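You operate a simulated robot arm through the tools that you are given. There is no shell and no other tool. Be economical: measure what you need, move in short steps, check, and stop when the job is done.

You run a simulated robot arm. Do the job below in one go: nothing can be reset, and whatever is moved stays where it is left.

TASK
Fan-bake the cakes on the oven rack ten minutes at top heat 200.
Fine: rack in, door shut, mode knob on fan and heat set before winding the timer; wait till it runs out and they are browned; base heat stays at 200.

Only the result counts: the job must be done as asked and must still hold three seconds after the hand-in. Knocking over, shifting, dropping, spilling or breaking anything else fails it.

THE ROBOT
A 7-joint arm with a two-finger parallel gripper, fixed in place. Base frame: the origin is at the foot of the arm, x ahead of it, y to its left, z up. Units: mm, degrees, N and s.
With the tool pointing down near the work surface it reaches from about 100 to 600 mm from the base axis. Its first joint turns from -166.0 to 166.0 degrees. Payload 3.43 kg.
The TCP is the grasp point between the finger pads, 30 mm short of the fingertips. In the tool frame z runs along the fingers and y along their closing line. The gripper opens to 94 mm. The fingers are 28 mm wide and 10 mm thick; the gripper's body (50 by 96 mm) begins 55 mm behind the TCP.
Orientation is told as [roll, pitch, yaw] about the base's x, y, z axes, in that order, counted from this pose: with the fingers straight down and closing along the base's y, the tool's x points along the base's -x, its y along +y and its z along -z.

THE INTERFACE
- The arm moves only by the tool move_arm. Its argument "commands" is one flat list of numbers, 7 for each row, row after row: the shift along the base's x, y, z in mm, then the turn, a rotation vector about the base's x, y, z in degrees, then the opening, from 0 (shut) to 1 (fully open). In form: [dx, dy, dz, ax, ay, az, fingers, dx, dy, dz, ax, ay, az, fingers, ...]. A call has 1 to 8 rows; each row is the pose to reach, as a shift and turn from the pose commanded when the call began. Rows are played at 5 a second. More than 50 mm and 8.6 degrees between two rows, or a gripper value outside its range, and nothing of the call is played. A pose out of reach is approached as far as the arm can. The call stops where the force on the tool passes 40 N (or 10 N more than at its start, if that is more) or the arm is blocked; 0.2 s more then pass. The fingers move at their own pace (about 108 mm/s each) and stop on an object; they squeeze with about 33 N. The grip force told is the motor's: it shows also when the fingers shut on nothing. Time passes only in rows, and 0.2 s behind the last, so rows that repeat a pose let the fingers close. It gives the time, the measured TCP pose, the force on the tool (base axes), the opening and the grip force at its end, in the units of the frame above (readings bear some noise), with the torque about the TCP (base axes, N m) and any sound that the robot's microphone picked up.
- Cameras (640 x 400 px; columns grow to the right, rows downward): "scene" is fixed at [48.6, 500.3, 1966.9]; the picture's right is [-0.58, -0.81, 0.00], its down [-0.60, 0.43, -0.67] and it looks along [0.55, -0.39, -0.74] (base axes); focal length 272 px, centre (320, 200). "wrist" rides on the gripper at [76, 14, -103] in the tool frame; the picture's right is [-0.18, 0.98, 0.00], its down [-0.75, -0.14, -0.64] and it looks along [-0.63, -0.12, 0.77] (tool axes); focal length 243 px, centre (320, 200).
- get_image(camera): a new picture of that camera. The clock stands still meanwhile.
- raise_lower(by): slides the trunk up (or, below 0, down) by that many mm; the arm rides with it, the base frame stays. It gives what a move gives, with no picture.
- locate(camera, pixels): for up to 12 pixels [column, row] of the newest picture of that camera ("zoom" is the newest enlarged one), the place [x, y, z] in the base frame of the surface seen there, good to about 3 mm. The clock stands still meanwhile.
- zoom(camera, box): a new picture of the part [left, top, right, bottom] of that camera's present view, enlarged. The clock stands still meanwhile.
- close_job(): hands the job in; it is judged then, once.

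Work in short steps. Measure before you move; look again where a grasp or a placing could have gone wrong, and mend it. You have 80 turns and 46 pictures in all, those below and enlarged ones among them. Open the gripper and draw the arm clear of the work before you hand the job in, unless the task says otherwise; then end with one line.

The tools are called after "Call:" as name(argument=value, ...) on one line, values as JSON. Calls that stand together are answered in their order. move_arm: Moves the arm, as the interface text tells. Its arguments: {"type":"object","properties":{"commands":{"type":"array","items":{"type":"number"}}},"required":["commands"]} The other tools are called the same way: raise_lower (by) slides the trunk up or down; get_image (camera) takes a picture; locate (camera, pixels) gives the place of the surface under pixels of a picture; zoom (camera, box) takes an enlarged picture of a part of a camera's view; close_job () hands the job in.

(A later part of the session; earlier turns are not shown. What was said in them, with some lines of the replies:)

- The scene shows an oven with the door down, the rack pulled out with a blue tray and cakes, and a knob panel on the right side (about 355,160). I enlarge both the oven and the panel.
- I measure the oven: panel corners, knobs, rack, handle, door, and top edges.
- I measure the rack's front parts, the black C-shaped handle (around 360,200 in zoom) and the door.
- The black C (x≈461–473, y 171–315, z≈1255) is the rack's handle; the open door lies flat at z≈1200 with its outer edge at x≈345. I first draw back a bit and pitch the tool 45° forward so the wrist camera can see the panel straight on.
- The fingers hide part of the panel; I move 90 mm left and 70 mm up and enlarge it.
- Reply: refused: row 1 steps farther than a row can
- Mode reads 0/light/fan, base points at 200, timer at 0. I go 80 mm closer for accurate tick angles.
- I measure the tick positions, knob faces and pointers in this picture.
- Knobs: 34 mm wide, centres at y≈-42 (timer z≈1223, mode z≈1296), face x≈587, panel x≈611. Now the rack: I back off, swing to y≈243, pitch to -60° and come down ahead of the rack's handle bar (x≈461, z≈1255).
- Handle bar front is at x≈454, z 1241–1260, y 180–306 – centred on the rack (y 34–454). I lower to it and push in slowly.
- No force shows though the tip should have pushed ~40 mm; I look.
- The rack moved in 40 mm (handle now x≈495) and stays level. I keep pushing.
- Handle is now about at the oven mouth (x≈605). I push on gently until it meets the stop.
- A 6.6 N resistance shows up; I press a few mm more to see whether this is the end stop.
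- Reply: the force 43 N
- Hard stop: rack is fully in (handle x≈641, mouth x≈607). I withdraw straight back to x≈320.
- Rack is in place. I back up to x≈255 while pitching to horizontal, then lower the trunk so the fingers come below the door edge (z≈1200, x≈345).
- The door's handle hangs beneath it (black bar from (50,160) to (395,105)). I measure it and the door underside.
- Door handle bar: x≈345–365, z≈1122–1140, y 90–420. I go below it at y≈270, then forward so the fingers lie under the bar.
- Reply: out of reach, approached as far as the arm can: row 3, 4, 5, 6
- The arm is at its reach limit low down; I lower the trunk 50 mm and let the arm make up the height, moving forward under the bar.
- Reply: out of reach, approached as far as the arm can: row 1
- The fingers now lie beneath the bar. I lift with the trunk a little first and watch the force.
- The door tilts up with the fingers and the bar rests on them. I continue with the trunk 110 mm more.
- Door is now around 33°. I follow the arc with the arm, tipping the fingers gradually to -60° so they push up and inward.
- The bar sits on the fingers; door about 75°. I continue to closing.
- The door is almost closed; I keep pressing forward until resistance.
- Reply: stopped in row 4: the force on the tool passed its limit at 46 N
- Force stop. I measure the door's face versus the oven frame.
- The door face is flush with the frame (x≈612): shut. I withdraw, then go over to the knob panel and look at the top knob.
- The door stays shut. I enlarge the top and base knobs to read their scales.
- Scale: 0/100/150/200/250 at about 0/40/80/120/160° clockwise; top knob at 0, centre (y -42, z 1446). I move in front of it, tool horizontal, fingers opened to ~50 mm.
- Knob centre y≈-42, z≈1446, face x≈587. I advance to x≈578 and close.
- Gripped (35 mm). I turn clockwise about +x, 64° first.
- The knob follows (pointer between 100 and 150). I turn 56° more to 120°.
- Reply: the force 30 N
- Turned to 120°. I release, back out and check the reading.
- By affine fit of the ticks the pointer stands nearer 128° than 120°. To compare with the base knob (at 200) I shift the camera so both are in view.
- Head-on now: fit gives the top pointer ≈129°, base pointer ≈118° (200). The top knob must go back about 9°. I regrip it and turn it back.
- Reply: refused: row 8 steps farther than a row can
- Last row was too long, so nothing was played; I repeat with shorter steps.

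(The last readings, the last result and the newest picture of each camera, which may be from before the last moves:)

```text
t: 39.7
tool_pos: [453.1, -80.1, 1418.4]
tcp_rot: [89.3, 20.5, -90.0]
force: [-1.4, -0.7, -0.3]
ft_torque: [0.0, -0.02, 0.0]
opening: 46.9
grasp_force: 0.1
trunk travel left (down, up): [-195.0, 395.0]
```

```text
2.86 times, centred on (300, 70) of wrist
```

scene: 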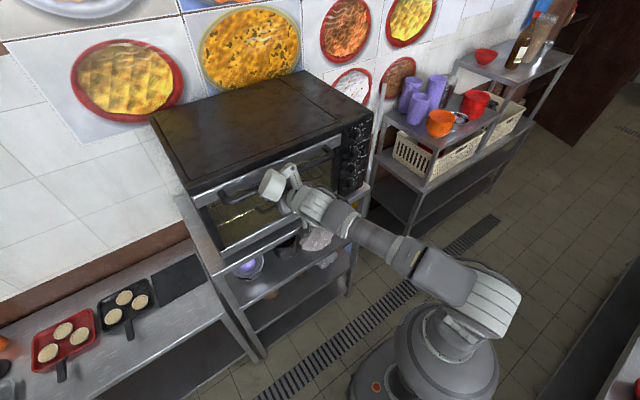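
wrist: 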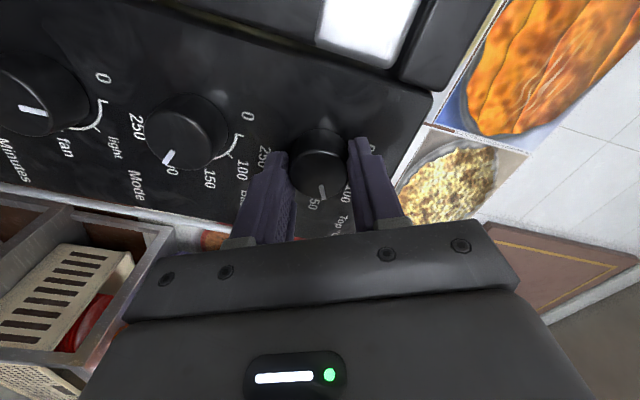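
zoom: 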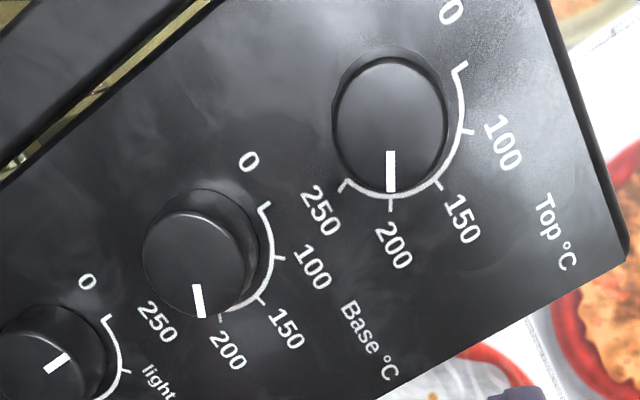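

The top pointer is now right on its 200 tick. I unwind the wrist while going down to the mode knob (z≈1297).

Call:
move_arm(commands=[0, 5, -8, -8, 0, 0, 0.53, 0, 10, -16, -16, 0, 0, 0.53, 0, 15, -24, -24, 0, 0, 0.53, 0, 20, -32, -32, 0, 0, 0.53, 0, 25, -40, -40, 0, 0, 0.53, 0, 30, -48, -48, 0, 0, 0.53, 0, 35, -56, -56, 0, 0, 0.53, 0, 38, -64, -64, 0, 0, 0.53])

Call:
move_arm(commands=[0, 0, -10, -8, 0, 0, 0.53, 0, 0, -20, -16, 0, 0, 0.53, 0, 0, -30, -24, 0, 0, 0.53, 0, 0, -40, -32, 0, 0, 0.53, 0, 0, -50, -40, 0, 0, 0.53, 20, 0, -57, -46.5, 0, 0, 0.53, 50, 0, -57, -46.5, 0, 0, 0.53])

Call:
get_image(camera="wrist")

```text
t: 41.5
tool_pos: [455.1, -42.3, 1355.2]
tcp_rot: [89.3, -43.7, -90.0]
force: [0.6, -0.2, 0.0]
ft_torque: [-0.02, 0.01, 0.02]
opening: 49.9
grasp_force: 0.0
trunk travel left (down, up): [-195.0, 395.0]
```

```text
t: 43.1
tool_pos: [506.8, -41.7, 1299.5]
tcp_rot: [-98.6, -89.9, 97.9]
force: [0.1, -0.2, 0.6]
ft_torque: [0.02, -0.01, 0.02]
opening: 49.7
grasp_force: 0.0
out of reach, approached as far as the arm can: row 2, 3, 4, 5, 6
trunk travel left (down, up): [-195.0, 395.0]
```

```text
11 pictures are left
```

wrist: 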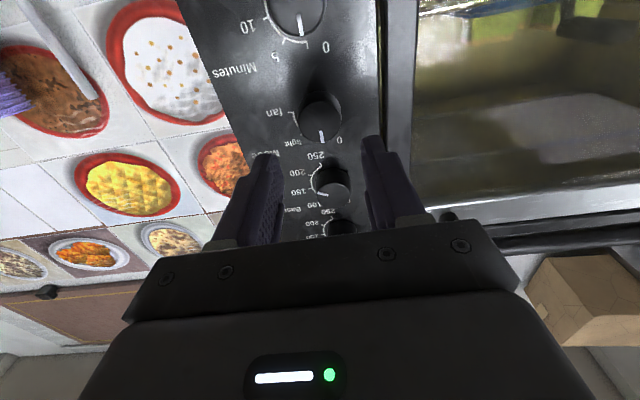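

Rotated back in front of the mode knob (320,118). I measure the knob and pointer.

Call:
locate(camera="wrist", pixels=[[321, 141], [322, 131], [301, 119], [343, 118], [320, 118], [292, 113], [302, 140], [329, 149]])

```text
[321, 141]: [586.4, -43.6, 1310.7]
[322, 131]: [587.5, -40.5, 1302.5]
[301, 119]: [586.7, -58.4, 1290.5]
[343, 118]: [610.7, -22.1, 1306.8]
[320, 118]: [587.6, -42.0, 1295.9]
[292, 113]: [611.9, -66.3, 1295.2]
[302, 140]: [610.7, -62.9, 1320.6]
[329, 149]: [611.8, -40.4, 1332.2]
```

Mode pointer is at 0 (up); fan's tick lies at about 97°. I advance, grip and then turn.

Call:
move_arm(commands=[35, 0, -2, 0, 0, 0, 0.53, 60, 0, -2, 0, 0, 0, 0.53, 70, 0, -2, 0, 0, 0, 0.53, 70, 0, -2, 0, 0, 0, 0.2, 70, 0, -2, 0, 0, 0, 0.2, 70, 0, -2, 0, 0, 0, 0.2])

Call:
move_arm(commands=[0, 0, 0, 8, 0, 0, 0.2, 0, 0, 0, 16, 0, 0, 0.2, 0, 0, 0, 24, 0, 0, 0.2, 0, 0, 0, 32, 0, 0, 0.2, 0, 0, 0, 40, 0, 0, 0.2, 0, 0, 0, 48, 0, 0, 0.2])

Call:
move_arm(commands=[0, 0, 0, 8, 0, 0, 0.2, 0, 0, 0, 16, 0, 0, 0.2, 0, 0, 0, 24, 0, 0, 0.2, 0, 0, 0, 32, 0, 0, 0.2, 0, 0, 0, 40, 0, 0, 0.2, 0, 0, 0, 48, 0, 0, 0.2, 0, 0, 0, 48, 0, 0, 0.2])

```text
t: 44.5
tool_pos: [575.5, -42.9, 1295.0]
tcp_rot: [-47.2, -90.0, 46.6]
force: [1.0, 4.3, -3.8]
ft_torque: [0.04, 0.02, 0.27]
opening: 35.1
grasp_force: 45.1
trunk travel left (down, up): [-195.0, 395.0]
```

```text
t: 45.9
tool_pos: [575.0, -40.5, 1295.3]
tcp_rot: [89.1, -42.0, -89.8]
force: [-2.5, 6.3, -14.1]
ft_torque: [0.03, 0.9, 0.79]
opening: 35.3
grasp_force: 44.8
trunk travel left (down, up): [-195.0, 395.0]
```

```text
t: 47.5
tool_pos: [575.5, -40.6, 1298.0]
tcp_rot: [89.3, 6.0, -90.0]
force: [0.1, 7.8, -11.0]
ft_torque: [0.02, 0.24, 0.85]
opening: 35.4
grasp_force: 45.0
trunk travel left (down, up): [-195.0, 395.0]
```

Turned 96°. I release, back off to the side and check.

Call:
move_arm(commands=[0, 0, 0, 0, 0, 0, 0.5, 0, 0, 0, 0, 0, 0, 0.5, -40, 0, 0, 0, 0, 0, 0.5, -80, -10, -5, 0, 0, 0, 0.5, -120, -38, -10, 0, 0, 0, 0.5])

Call:
zoom(camera="wrist", box=[170, 0, 370, 160])

```text
t: 48.7
tool_pos: [469.6, -87.4, 1295.5]
tcp_rot: [89.3, 6.0, -90.0]
force: [0.4, 0.2, 0.4]
ft_torque: [0.02, -0.01, 0.03]
opening: 47.1
grasp_force: 0.1
out of reach, approached as far as the arm can: row 5
trunk travel left (down, up): [-195.0, 395.0]
```

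```text
2.50 times, centred on (270, 80) of wrist
```

zoom: 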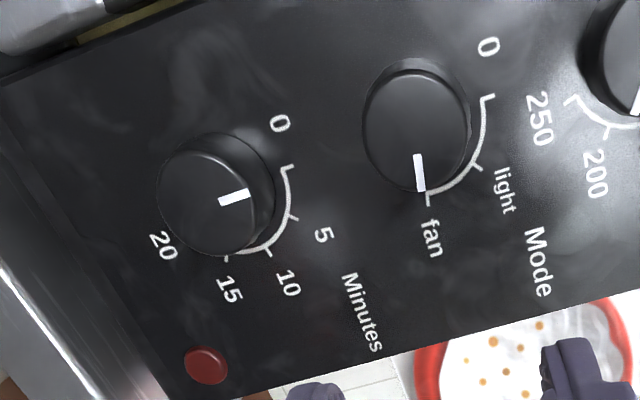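

Mode sits on fan; the timer points at 0, with 10 at 80°. I lower the trunk 74 mm, then unwind the wrist by 64° while lining up with the timer knob.

Call:
raise_lower(by=-74)

Call:
move_arm(commands=[0, 5, 0, -8, 0, 0, 0.53, 0, 11, 0, -16, 0, 0, 0.53, 0, 17, 0, -24, 0, 0, 0.53, 0, 23, 0, -32, 0, 0, 0.53, 0, 29, 0, -40, 0, 0, 0.53, 5, 35, 0, -48, 0, 0, 0.53, 15, 40, 0, -56, 0, 0, 0.53, 30, 45, 0, -64, 0, 0, 0.53])

Call:
get_image(camera="wrist")

```text
t: 49.9
tool_pos: [469.4, -85.3, 1220.5]
tcp_rot: [89.2, 6.0, -89.9]
force: [0.3, -0.5, 0.4]
ft_torque: [0.0, 0.03, -0.02]
opening: 47.1
grasp_force: 0.1
trunk travel left (down, up): [-121.0, 469.0]
```

```text
t: 51.6
tool_pos: [499.4, -40.4, 1221.3]
tcp_rot: [89.3, -58.2, -90.0]
force: [-1.0, -0.4, 0.1]
ft_torque: [0.01, -0.04, -0.01]
opening: 49.8
grasp_force: 0.1
out of reach, approached as far as the arm can: row 2, 3, 4, 5, 6
trunk travel left (down, up): [-121.0, 469.0]
```

```text
9 pictures are left
```

wrist: 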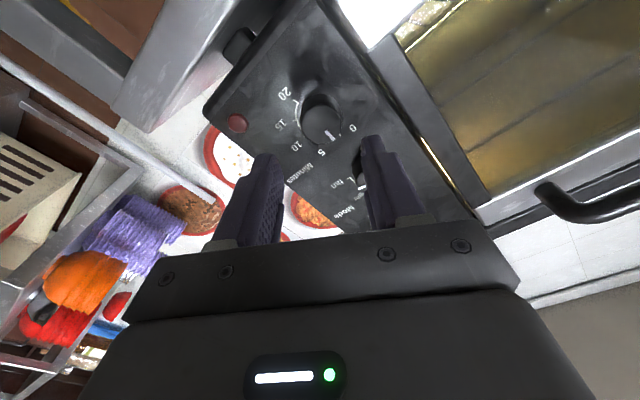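

Call:
locate(camera="wrist", pixels=[[320, 122], [302, 124], [338, 128], [322, 145], [335, 135], [331, 130]])

```text
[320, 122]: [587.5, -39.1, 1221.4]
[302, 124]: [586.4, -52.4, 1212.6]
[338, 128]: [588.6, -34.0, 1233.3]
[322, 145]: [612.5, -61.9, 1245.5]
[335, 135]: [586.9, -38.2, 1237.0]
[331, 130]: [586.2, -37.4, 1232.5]
```

Timer centre y≈-42, z≈1222; I advance, grip, then wind +80° and release.

Call:
move_arm(commands=[35, -1, 1, 0, 0, 0, 0.53, 65, -1, 1, 0, 0, 0, 0.53, 77, -1, 1, 0, 0, 0, 0.53, 77, -1, 1, 0, 0, 0, 0.2, 77, -1, 1, 0, 0, 0, 0.2, 77, -1, 1, 0, 0, 0, 0.2])

Call:
move_arm(commands=[0, 0, 0, 8, 0, 0, 0.2, 0, 0, 0, 16, 0, 0, 0.2, 0, 0, 0, 24, 0, 0, 0.2, 0, 0, 0, 32, 0, 0, 0.2, 0, 0, 0, 40, 0, 0, 0.2])

Call:
move_arm(commands=[0, 0, 0, 8, 0, 0, 0.2, 0, 0, 0, 16, 0, 0, 0.2, 0, 0, 0, 24, 0, 0, 0.2, 0, 0, 0, 32, 0, 0, 0.2, 0, 0, 0, 40.5, 0, 0, 0.2, 0, 0, 0, 40.5, 0, 0, 0.2, 0, 0, 0, 40.5, 0, 0, 0.5, 0, 0, 0, 40.5, 0, 0, 0.5])

Call:
move_arm(commands=[-40, 0, 0, 0, 0, 0, 0.5, -80, -10, -3, 0, 0, 0, 0.5, -110, -38, -6, 0, 0, 0, 0.5])

Call:
zoom(camera="wrist", box=[170, 0, 410, 180])

```text
t: 53.0
tool_pos: [578.0, -41.6, 1221.7]
tcp_rot: [89.2, -58.0, -89.8]
force: [-0.1, -0.7, -1.9]
ft_torque: [0.11, 0.04, 0.07]
opening: 34.7
grasp_force: 45.5
trunk travel left (down, up): [-121.0, 469.0]
```

```text
t: 54.2
tool_pos: [577.3, -40.7, 1223.4]
tcp_rot: [89.4, -17.9, -90.1]
force: [12.0, 0.4, 12.3]
ft_torque: [-0.02, -0.19, 0.18]
opening: 34.8
grasp_force: 45.0
trunk travel left (down, up): [-121.0, 469.0]
```

```text
t: 56.0
tool_pos: [576.0, -42.0, 1220.8]
tcp_rot: [89.1, 22.4, -90.1]
force: [-0.3, 0.1, -0.9]
ft_torque: [0.01, 0.0, 0.02]
opening: 46.8
grasp_force: 0.0
trunk travel left (down, up): [-121.0, 469.0]
```

```text
t: 56.9
tool_pos: [472.6, -81.2, 1217.3]
tcp_rot: [89.3, 22.4, -90.1]
force: [0.9, 0.2, -0.5]
ft_torque: [-0.03, -0.02, -0.02]
opening: 47.0
grasp_force: 0.1
out of reach, approached as far as the arm can: row 3
trunk travel left (down, up): [-121.0, 469.0]
```

```text
2.22 times, centred on (290, 90) of wrist
```

zoom: 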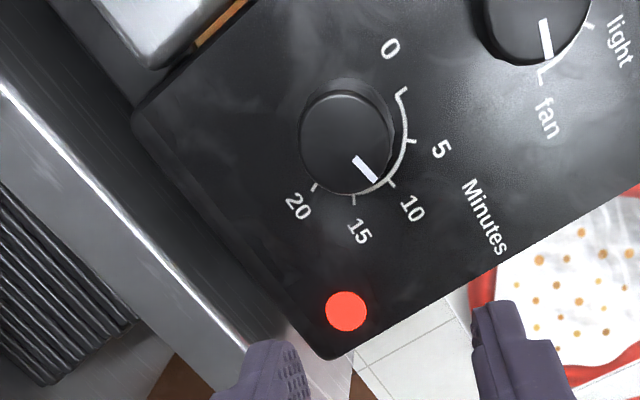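

The lamp is lit, mode is on fan and the timer stands near 10. I wait a little and look again to see how fast it runs.

Call:
move_arm(commands=[0, 0, 0, 0, 0, 0, 0.5, 0, 0, 0, 0, 0, 0, 0.5, 0, 0, 0, 0, 0, 0, 0.5, 0, 0, 0, 0, 0, 0, 0.5, 0, 0, 0, 0, 0, 0, 0.5, 0, 0, 0, 0, 0, 0, 0.5, 0, 0, 0, 0, 0, 0, 0.5, 0, 0, 0, 0, 0, 0, 0.5])

Call:
zoom(camera="wrist", box=[170, 0, 410, 180])

```text
t: 58.6
tool_pos: [471.3, -81.2, 1218.6]
tcp_rot: [89.3, 22.5, -90.0]
force: [0.7, 0.5, -0.5]
ft_torque: [-0.01, -0.04, -0.03]
opening: 47.0
grasp_force: 0.1
trunk travel left (down, up): [-121.0, 469.0]
```

```text
2.22 times, centred on (290, 90) of wrist
```

zoom: 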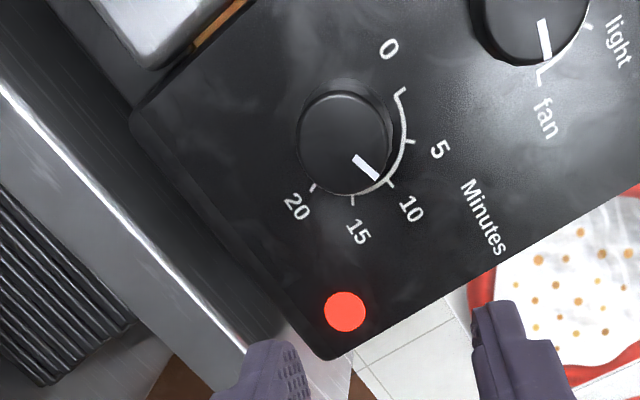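

The timer runs down at roughly 1.5°/s. I take one tighter view to check how well 10 was hit.

Call:
zoom(camera="wrist", box=[270, 20, 370, 100])

```text
5.00 times, centred on (320, 60) of wrist
```

zoom: 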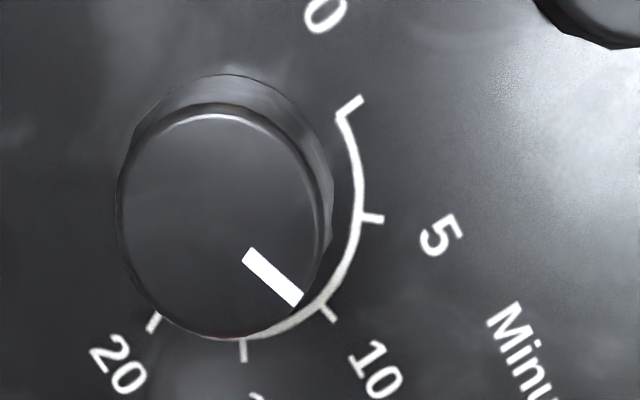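

By fit it is a little under 10 after running ~3 s, i.e. wound close to 10; it is running with the lamp on, so I leave it. I pass the waiting time by sliding the trunk up and down well clear of the oven.

Call:
raise_lower(by=440)

Call:
raise_lower(by=-300)

Call:
raise_lower(by=300)

Call:
raise_lower(by=-300)

Call:
raise_lower(by=300)

Call:
raise_lower(by=-300)

Call:
zoom(camera="scene", box=[190, 90, 400, 250])

```text
refused: 440 is not a number from -400 to 400
```

```text
t: 60.2
tool_pos: [471.3, -82.5, 1098.7]
tcp_rot: [89.3, 22.5, -90.1]
force: [-0.3, -0.6, 0.3]
ft_torque: [0.01, 0.01, 0.03]
opening: 47.0
grasp_force: 0.0
out of reach, approached as far as the arm can: row 1
trunk travel left (down, up): [0.0, 590.0]
```

```text
t: 63.2
tool_pos: [471.7, -81.4, 1395.7]
tcp_rot: [89.2, 22.5, -90.0]
force: [0.4, 1.0, 0.5]
ft_torque: [0.01, -0.02, 0.0]
opening: 47.4
grasp_force: 0.1
trunk travel left (down, up): [-300.0, 290.0]
```

```text
t: 66.2
tool_pos: [472.8, -80.4, 1096.8]
tcp_rot: [89.3, 22.5, -89.9]
force: [-0.1, 0.0, 0.9]
ft_torque: [0.02, 0.01, 0.02]
opening: 47.0
grasp_force: 0.0
trunk travel left (down, up): [0.0, 590.0]
```

```text
t: 69.2
tool_pos: [472.1, -79.9, 1397.1]
tcp_rot: [89.2, 22.5, -90.0]
force: [-0.6, 0.1, -0.5]
ft_torque: [0.03, 0.01, 0.01]
opening: 47.0
grasp_force: 0.0
trunk travel left (down, up): [-300.0, 290.0]
```

```text
t: 72.2
tool_pos: [472.3, -81.1, 1097.2]
tcp_rot: [89.3, 22.5, -90.1]
force: [-0.2, -0.1, -0.7]
ft_torque: [0.0, 0.02, -0.02]
opening: 47.1
grasp_force: 0.2
trunk travel left (down, up): [0.0, 590.0]
```

```text
2.50 times, centred on (295, 170) of scene
```

zoom: 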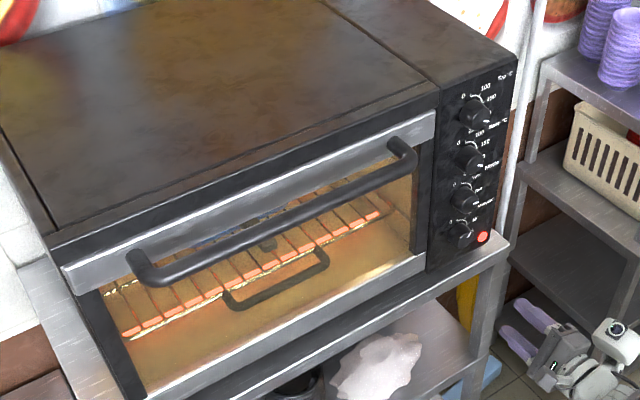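

The oven glows and the lamp is lit. I keep waiting the same way, watching for a sound from the timer.

Call:
raise_lower(by=400)

Call:
raise_lower(by=-300)

Call:
raise_lower(by=300)

Call:
raise_lower(by=-300)

Call:
raise_lower(by=300)

Call:
raise_lower(by=-300)

Call:
raise_lower(by=300)

Call:
raise_lower(by=-300)

Call:
raise_lower(by=300)

Call:
raise_lower(by=-300)

Call:
raise_lower(by=300)

Call:
raise_lower(by=-300)

```text
t: 76.0
tool_pos: [472.3, -81.5, 1496.3]
tcp_rot: [89.4, 22.5, -90.0]
force: [0.1, 0.1, 0.1]
ft_torque: [0.01, 0.01, -0.02]
opening: 47.2
grasp_force: 0.1
trunk travel left (down, up): [-400.0, 190.0]
```

```text
t: 79.0
tool_pos: [472.4, -81.1, 1197.2]
tcp_rot: [89.3, 22.5, -89.9]
force: [-0.3, -0.2, 0.1]
ft_torque: [0.02, 0.0, 0.02]
opening: 46.8
grasp_force: 0.0
trunk travel left (down, up): [-100.0, 490.0]
```

```text
t: 82.0
tool_pos: [472.5, -81.6, 1497.3]
tcp_rot: [89.2, 22.5, -90.0]
force: [-0.1, 0.8, -0.4]
ft_torque: [-0.01, 0.01, 0.01]
opening: 46.8
grasp_force: 0.2
trunk travel left (down, up): [-400.0, 190.0]
```

```text
t: 85.0
tool_pos: [472.7, -80.4, 1197.7]
tcp_rot: [89.2, 22.4, -90.0]
force: [-0.4, 0.0, -0.3]
ft_torque: [0.0, -0.02, -0.01]
opening: 47.1
grasp_force: 0.0
trunk travel left (down, up): [-100.0, 490.0]
```

```text
t: 88.0
tool_pos: [473.5, -81.4, 1495.7]
tcp_rot: [89.3, 22.5, -90.0]
force: [-0.2, -0.4, 0.2]
ft_torque: [-0.01, -0.02, -0.03]
opening: 47.2
grasp_force: 0.2
trunk travel left (down, up): [-400.0, 190.0]
```

```text
t: 91.0
tool_pos: [471.6, -81.4, 1197.0]
tcp_rot: [89.3, 22.5, -90.0]
force: [-0.6, 0.0, 0.1]
ft_torque: [0.0, -0.01, -0.01]
opening: 47.1
grasp_force: 0.0
trunk travel left (down, up): [-100.0, 490.0]
```

```text
t: 94.0
tool_pos: [472.9, -80.8, 1497.5]
tcp_rot: [89.3, 22.5, -89.9]
force: [-0.1, 0.5, 0.0]
ft_torque: [0.0, -0.02, -0.01]
opening: 47.0
grasp_force: 0.0
trunk travel left (down, up): [-400.0, 190.0]
```

```text
t: 97.0
tool_pos: [471.6, -80.4, 1197.9]
tcp_rot: [89.4, 22.4, -90.0]
force: [-0.1, -0.1, 0.6]
ft_torque: [-0.02, 0.01, 0.01]
opening: 47.1
grasp_force: 0.1
trunk travel left (down, up): [-100.0, 490.0]
```

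```text
t: 100.0
tool_pos: [472.9, -81.4, 1496.1]
tcp_rot: [89.2, 22.5, -90.0]
force: [-0.2, -0.5, 0.3]
ft_torque: [0.01, 0.01, -0.02]
opening: 46.8
grasp_force: 0.1
trunk travel left (down, up): [-400.0, 190.0]
```

```text
t: 103.0
tool_pos: [472.8, -81.4, 1196.8]
tcp_rot: [89.4, 22.5, -90.0]
force: [-0.3, 0.9, 0.2]
ft_torque: [0.01, 0.05, -0.01]
opening: 47.0
grasp_force: 0.0
trunk travel left (down, up): [-100.0, 490.0]
```

```text
t: 106.0
tool_pos: [472.6, -81.2, 1497.2]
tcp_rot: [89.3, 22.5, -90.0]
force: [0.0, -0.3, 0.2]
ft_torque: [-0.01, 0.01, 0.04]
opening: 47.1
grasp_force: 0.2
trunk travel left (down, up): [-400.0, 190.0]
```

```text
t: 109.0
tool_pos: [472.1, -80.9, 1197.6]
tcp_rot: [89.4, 22.5, -90.0]
force: [0.0, 0.8, 0.2]
ft_torque: [0.04, 0.01, 0.0]
opening: 47.0
grasp_force: 0.0
trunk travel left (down, up): [-100.0, 490.0]
```

No bell yet; I wait some more seconds.

Call:
raise_lower(by=300)

Call:
raise_lower(by=-300)

Call:
raise_lower(by=24)

Call:
zoom(camera="wrist", box=[170, 0, 410, 180])

```text
t: 112.0
tool_pos: [472.3, -82.0, 1497.8]
tcp_rot: [89.2, 22.6, -90.0]
force: [0.4, -0.5, 0.1]
ft_torque: [0.01, 0.01, -0.02]
opening: 47.0
grasp_force: 0.1
trunk travel left (down, up): [-400.0, 190.0]
```

```text
t: 115.0
tool_pos: [472.2, -80.5, 1198.1]
tcp_rot: [89.3, 22.5, -90.1]
force: [-0.2, 0.6, 0.3]
ft_torque: [-0.02, 0.0, 0.0]
opening: 46.8
grasp_force: 0.1
trunk travel left (down, up): [-100.0, 490.0]
```

```text
t: 115.7
tool_pos: [471.0, -80.8, 1220.9]
tcp_rot: [89.2, 22.5, -90.0]
force: [-0.4, -0.3, 0.4]
ft_torque: [-0.03, 0.02, 0.0]
opening: 46.7
grasp_force: 0.0
trunk travel left (down, up): [-124.0, 466.0]
```

```text
2.22 times, centred on (290, 90) of wrist
```

zoom: 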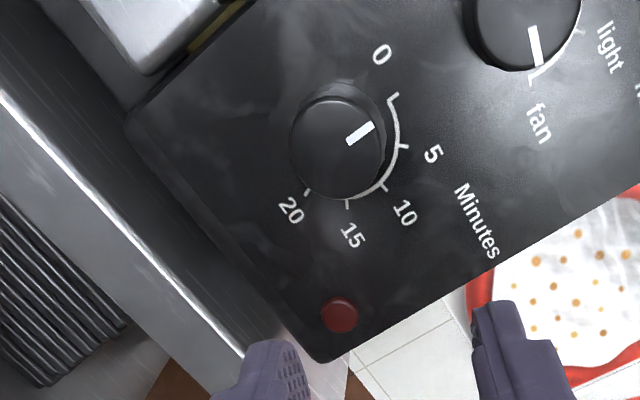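

Lamp off and timer back at 0. I check the cakes' colour through the door.

Call:
zoom(camera="scene", box=[200, 140, 350, 240])

Call:
raise_lower(by=330)

Call:
move_arm(commands=[-30, 35, 0, 0, 0, 0, 0.5, -55, 70, 0, 0, 0, 0, 0.5, -55, 115, 0, 0, 0, 0, 0.5, -55, 160, 0, 0, 0, 0, 0.5])

```text
4.00 times, centred on (275, 190) of scene
```

zoom: 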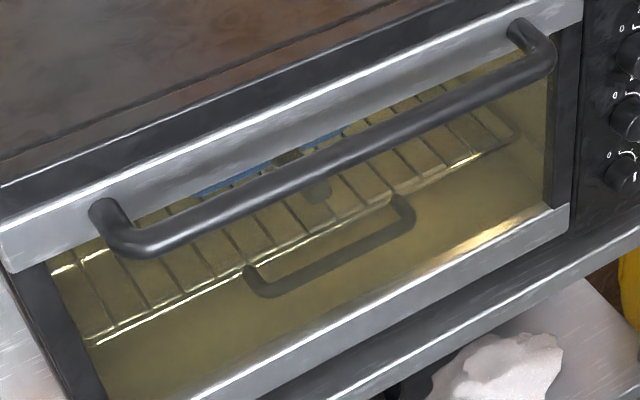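

```text
t: 118.9
tool_pos: [473.2, -81.3, 1551.6]
tcp_rot: [89.1, 22.4, -90.0]
force: [0.2, -0.3, -0.1]
ft_torque: [-0.01, 0.03, 0.03]
opening: 47.2
grasp_force: 0.1
trunk travel left (down, up): [-454.0, 136.0]
```

```text
t: 119.9
tool_pos: [455.9, 97.4, 1572.1]
tcp_rot: [89.2, 22.2, -89.9]
force: [0.0, -0.3, -0.3]
ft_torque: [0.02, 0.0, -0.03]
opening: 47.2
grasp_force: 0.0
out of reach, approached as far as the arm can: row 1, 2, 3, 4
trunk travel left (down, up): [-454.0, 136.0]
```

The cakes are hidden by the handle from above. I unwind the wrist to look through the glass with the wrist camera.

Call:
move_arm(commands=[-3, 0, 0, -8, 0, 0, 0.5, -6, 0, 0, -16, 0, 0, 0.5, -9, 0, 0, -24, 0, 0, 0.5, -12, 0, 0, -32, 0, 0, 0.5, -15, 0, 0, -40, 0, 0, 0.5, -20, 0, 0, -48, 0, 0, 0.5, -25, 0, 0, -56, 0, 0, 0.5, -30, 0, 0, -64, 0, 0, 0.5])

Call:
move_arm(commands=[0, 20, 0, -8, 0, 0, 0.5, 0, 40, 0, -16, 0, 0, 0.5, 0, 60, 0, -24, 0, 0, 0.5, 0, 80, 0, -32, 0, 0, 0.5, 0, 100, 0, -40, 0, 0, 0.5, 0, 130, 0, -48, 0, 0, 0.5])

Call:
move_arm(commands=[-10, 0, 0, 0, 8, 0, 0, -20, 0, 0, 0, 16, 0, 0, -30, 0, 0, 0, 24, 0, 0, -40, 0, 0, 0, 31, 0, 0])

Call:
raise_lower(by=-240)

```text
t: 121.7
tool_pos: [441.8, 106.8, 1585.9]
tcp_rot: [89.2, -41.7, -90.1]
force: [0.5, -0.7, -0.3]
ft_torque: [-0.01, -0.02, -0.01]
opening: 46.8
grasp_force: 0.2
out of reach, approached as far as the arm can: row 2, 3, 4, 5, 6, 7, 8
trunk travel left (down, up): [-454.0, 136.0]
```

```text
t: 123.1
tool_pos: [443.7, 237.5, 1585.3]
tcp_rot: [83.7, -89.7, -84.2]
force: [-0.4, -0.1, 0.4]
ft_torque: [0.0, 0.06, 0.01]
opening: 47.3
grasp_force: 0.1
trunk travel left (down, up): [-454.0, 136.0]
```

```text
t: 124.1
tool_pos: [401.1, 235.9, 1586.8]
tcp_rot: [0.1, -58.9, -0.7]
force: [0.0, 0.7, -0.2]
ft_torque: [-0.02, -0.02, 0.0]
opening: 0.0
grasp_force: 33.2
trunk travel left (down, up): [-454.0, 136.0]
```

```text
t: 126.6
tool_pos: [402.4, 236.7, 1347.1]
tcp_rot: [0.0, -59.0, -0.9]
force: [0.3, 0.5, 0.5]
ft_torque: [0.02, 0.0, -0.01]
opening: 0.0
grasp_force: 32.7
trunk travel left (down, up): [-214.0, 376.0]
```

Call:
zoom(camera="wrist", box=[200, 60, 440, 210])

```text
2.67 times, centred on (320, 135) of wrist
```

zoom: 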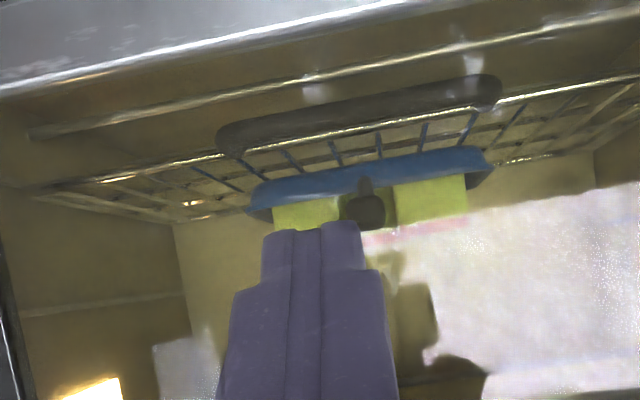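

Only the sides show from here; I raise the camera to look down at the tops, shifted sideways so the fingers don't hide them.

Call:
move_arm(commands=[-10, -30, 0, 0, 0, 0, 0, -10, -60, 0, 0, 0, 0, 0])

Call:
raise_lower(by=185)

Call:
zoom(camera="wrist", box=[260, 0, 440, 120])

```text
t: 127.2
tool_pos: [391.7, 176.1, 1347.9]
tcp_rot: [-0.1, -59.0, -1.0]
force: [-1.2, 0.0, 0.3]
ft_torque: [0.01, -0.02, 0.03]
opening: 0.0
grasp_force: 32.6
trunk travel left (down, up): [-214.0, 376.0]
```

```text
t: 129.3
tool_pos: [392.3, 177.8, 1531.8]
tcp_rot: [0.0, -59.0, -0.8]
force: [0.0, -1.0, -0.3]
ft_torque: [0.02, -0.01, -0.02]
opening: 0.0
grasp_force: 33.6
trunk travel left (down, up): [-399.0, 191.0]
```

```text
3.33 times, centred on (350, 60) of wrist
```

zoom: 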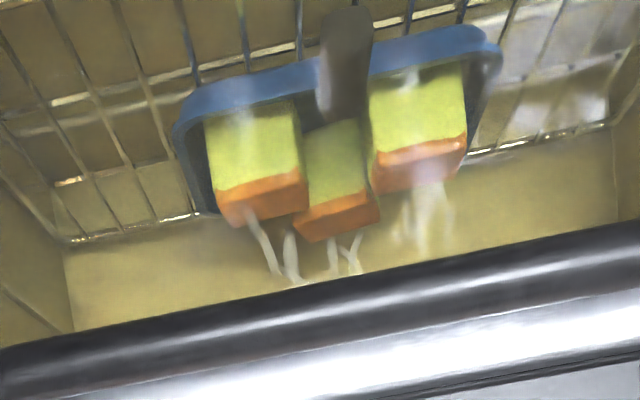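

The cakes' tops are browned and steaming, the timer is at 0 and the lamp is off. I open the gripper and draw the arm back.

Call:
move_arm(commands=[-20, 0, 10, 0, 0, 0, 0.5, -40, 0, 20, 0, 0, 0, 1, -50, 0, 30, 0, 0, 0, 1, -50, 0, 30, 0, 0, 0, 1])

```text
t: 130.3
tool_pos: [341.4, 176.3, 1562.5]
tcp_rot: [0.0, -59.0, -0.9]
force: [0.0, 0.1, -0.3]
ft_torque: [0.0, 0.02, 0.0]
opening: 93.9
grasp_force: 0.1
trunk travel left (down, up): [-399.0, 191.0]
```

The gripper is open and the arm is clear, so I hand the job in.

Call:
close_job()

```text
The job is handed in.
```

The cakes are browned: the rack is in, the door is shut, top heat is at 200 on fan, base heat is still at 200, and the timer ran out. My reading of the dial suggests it was wound to a little over nine minutes rather than exactly ten.
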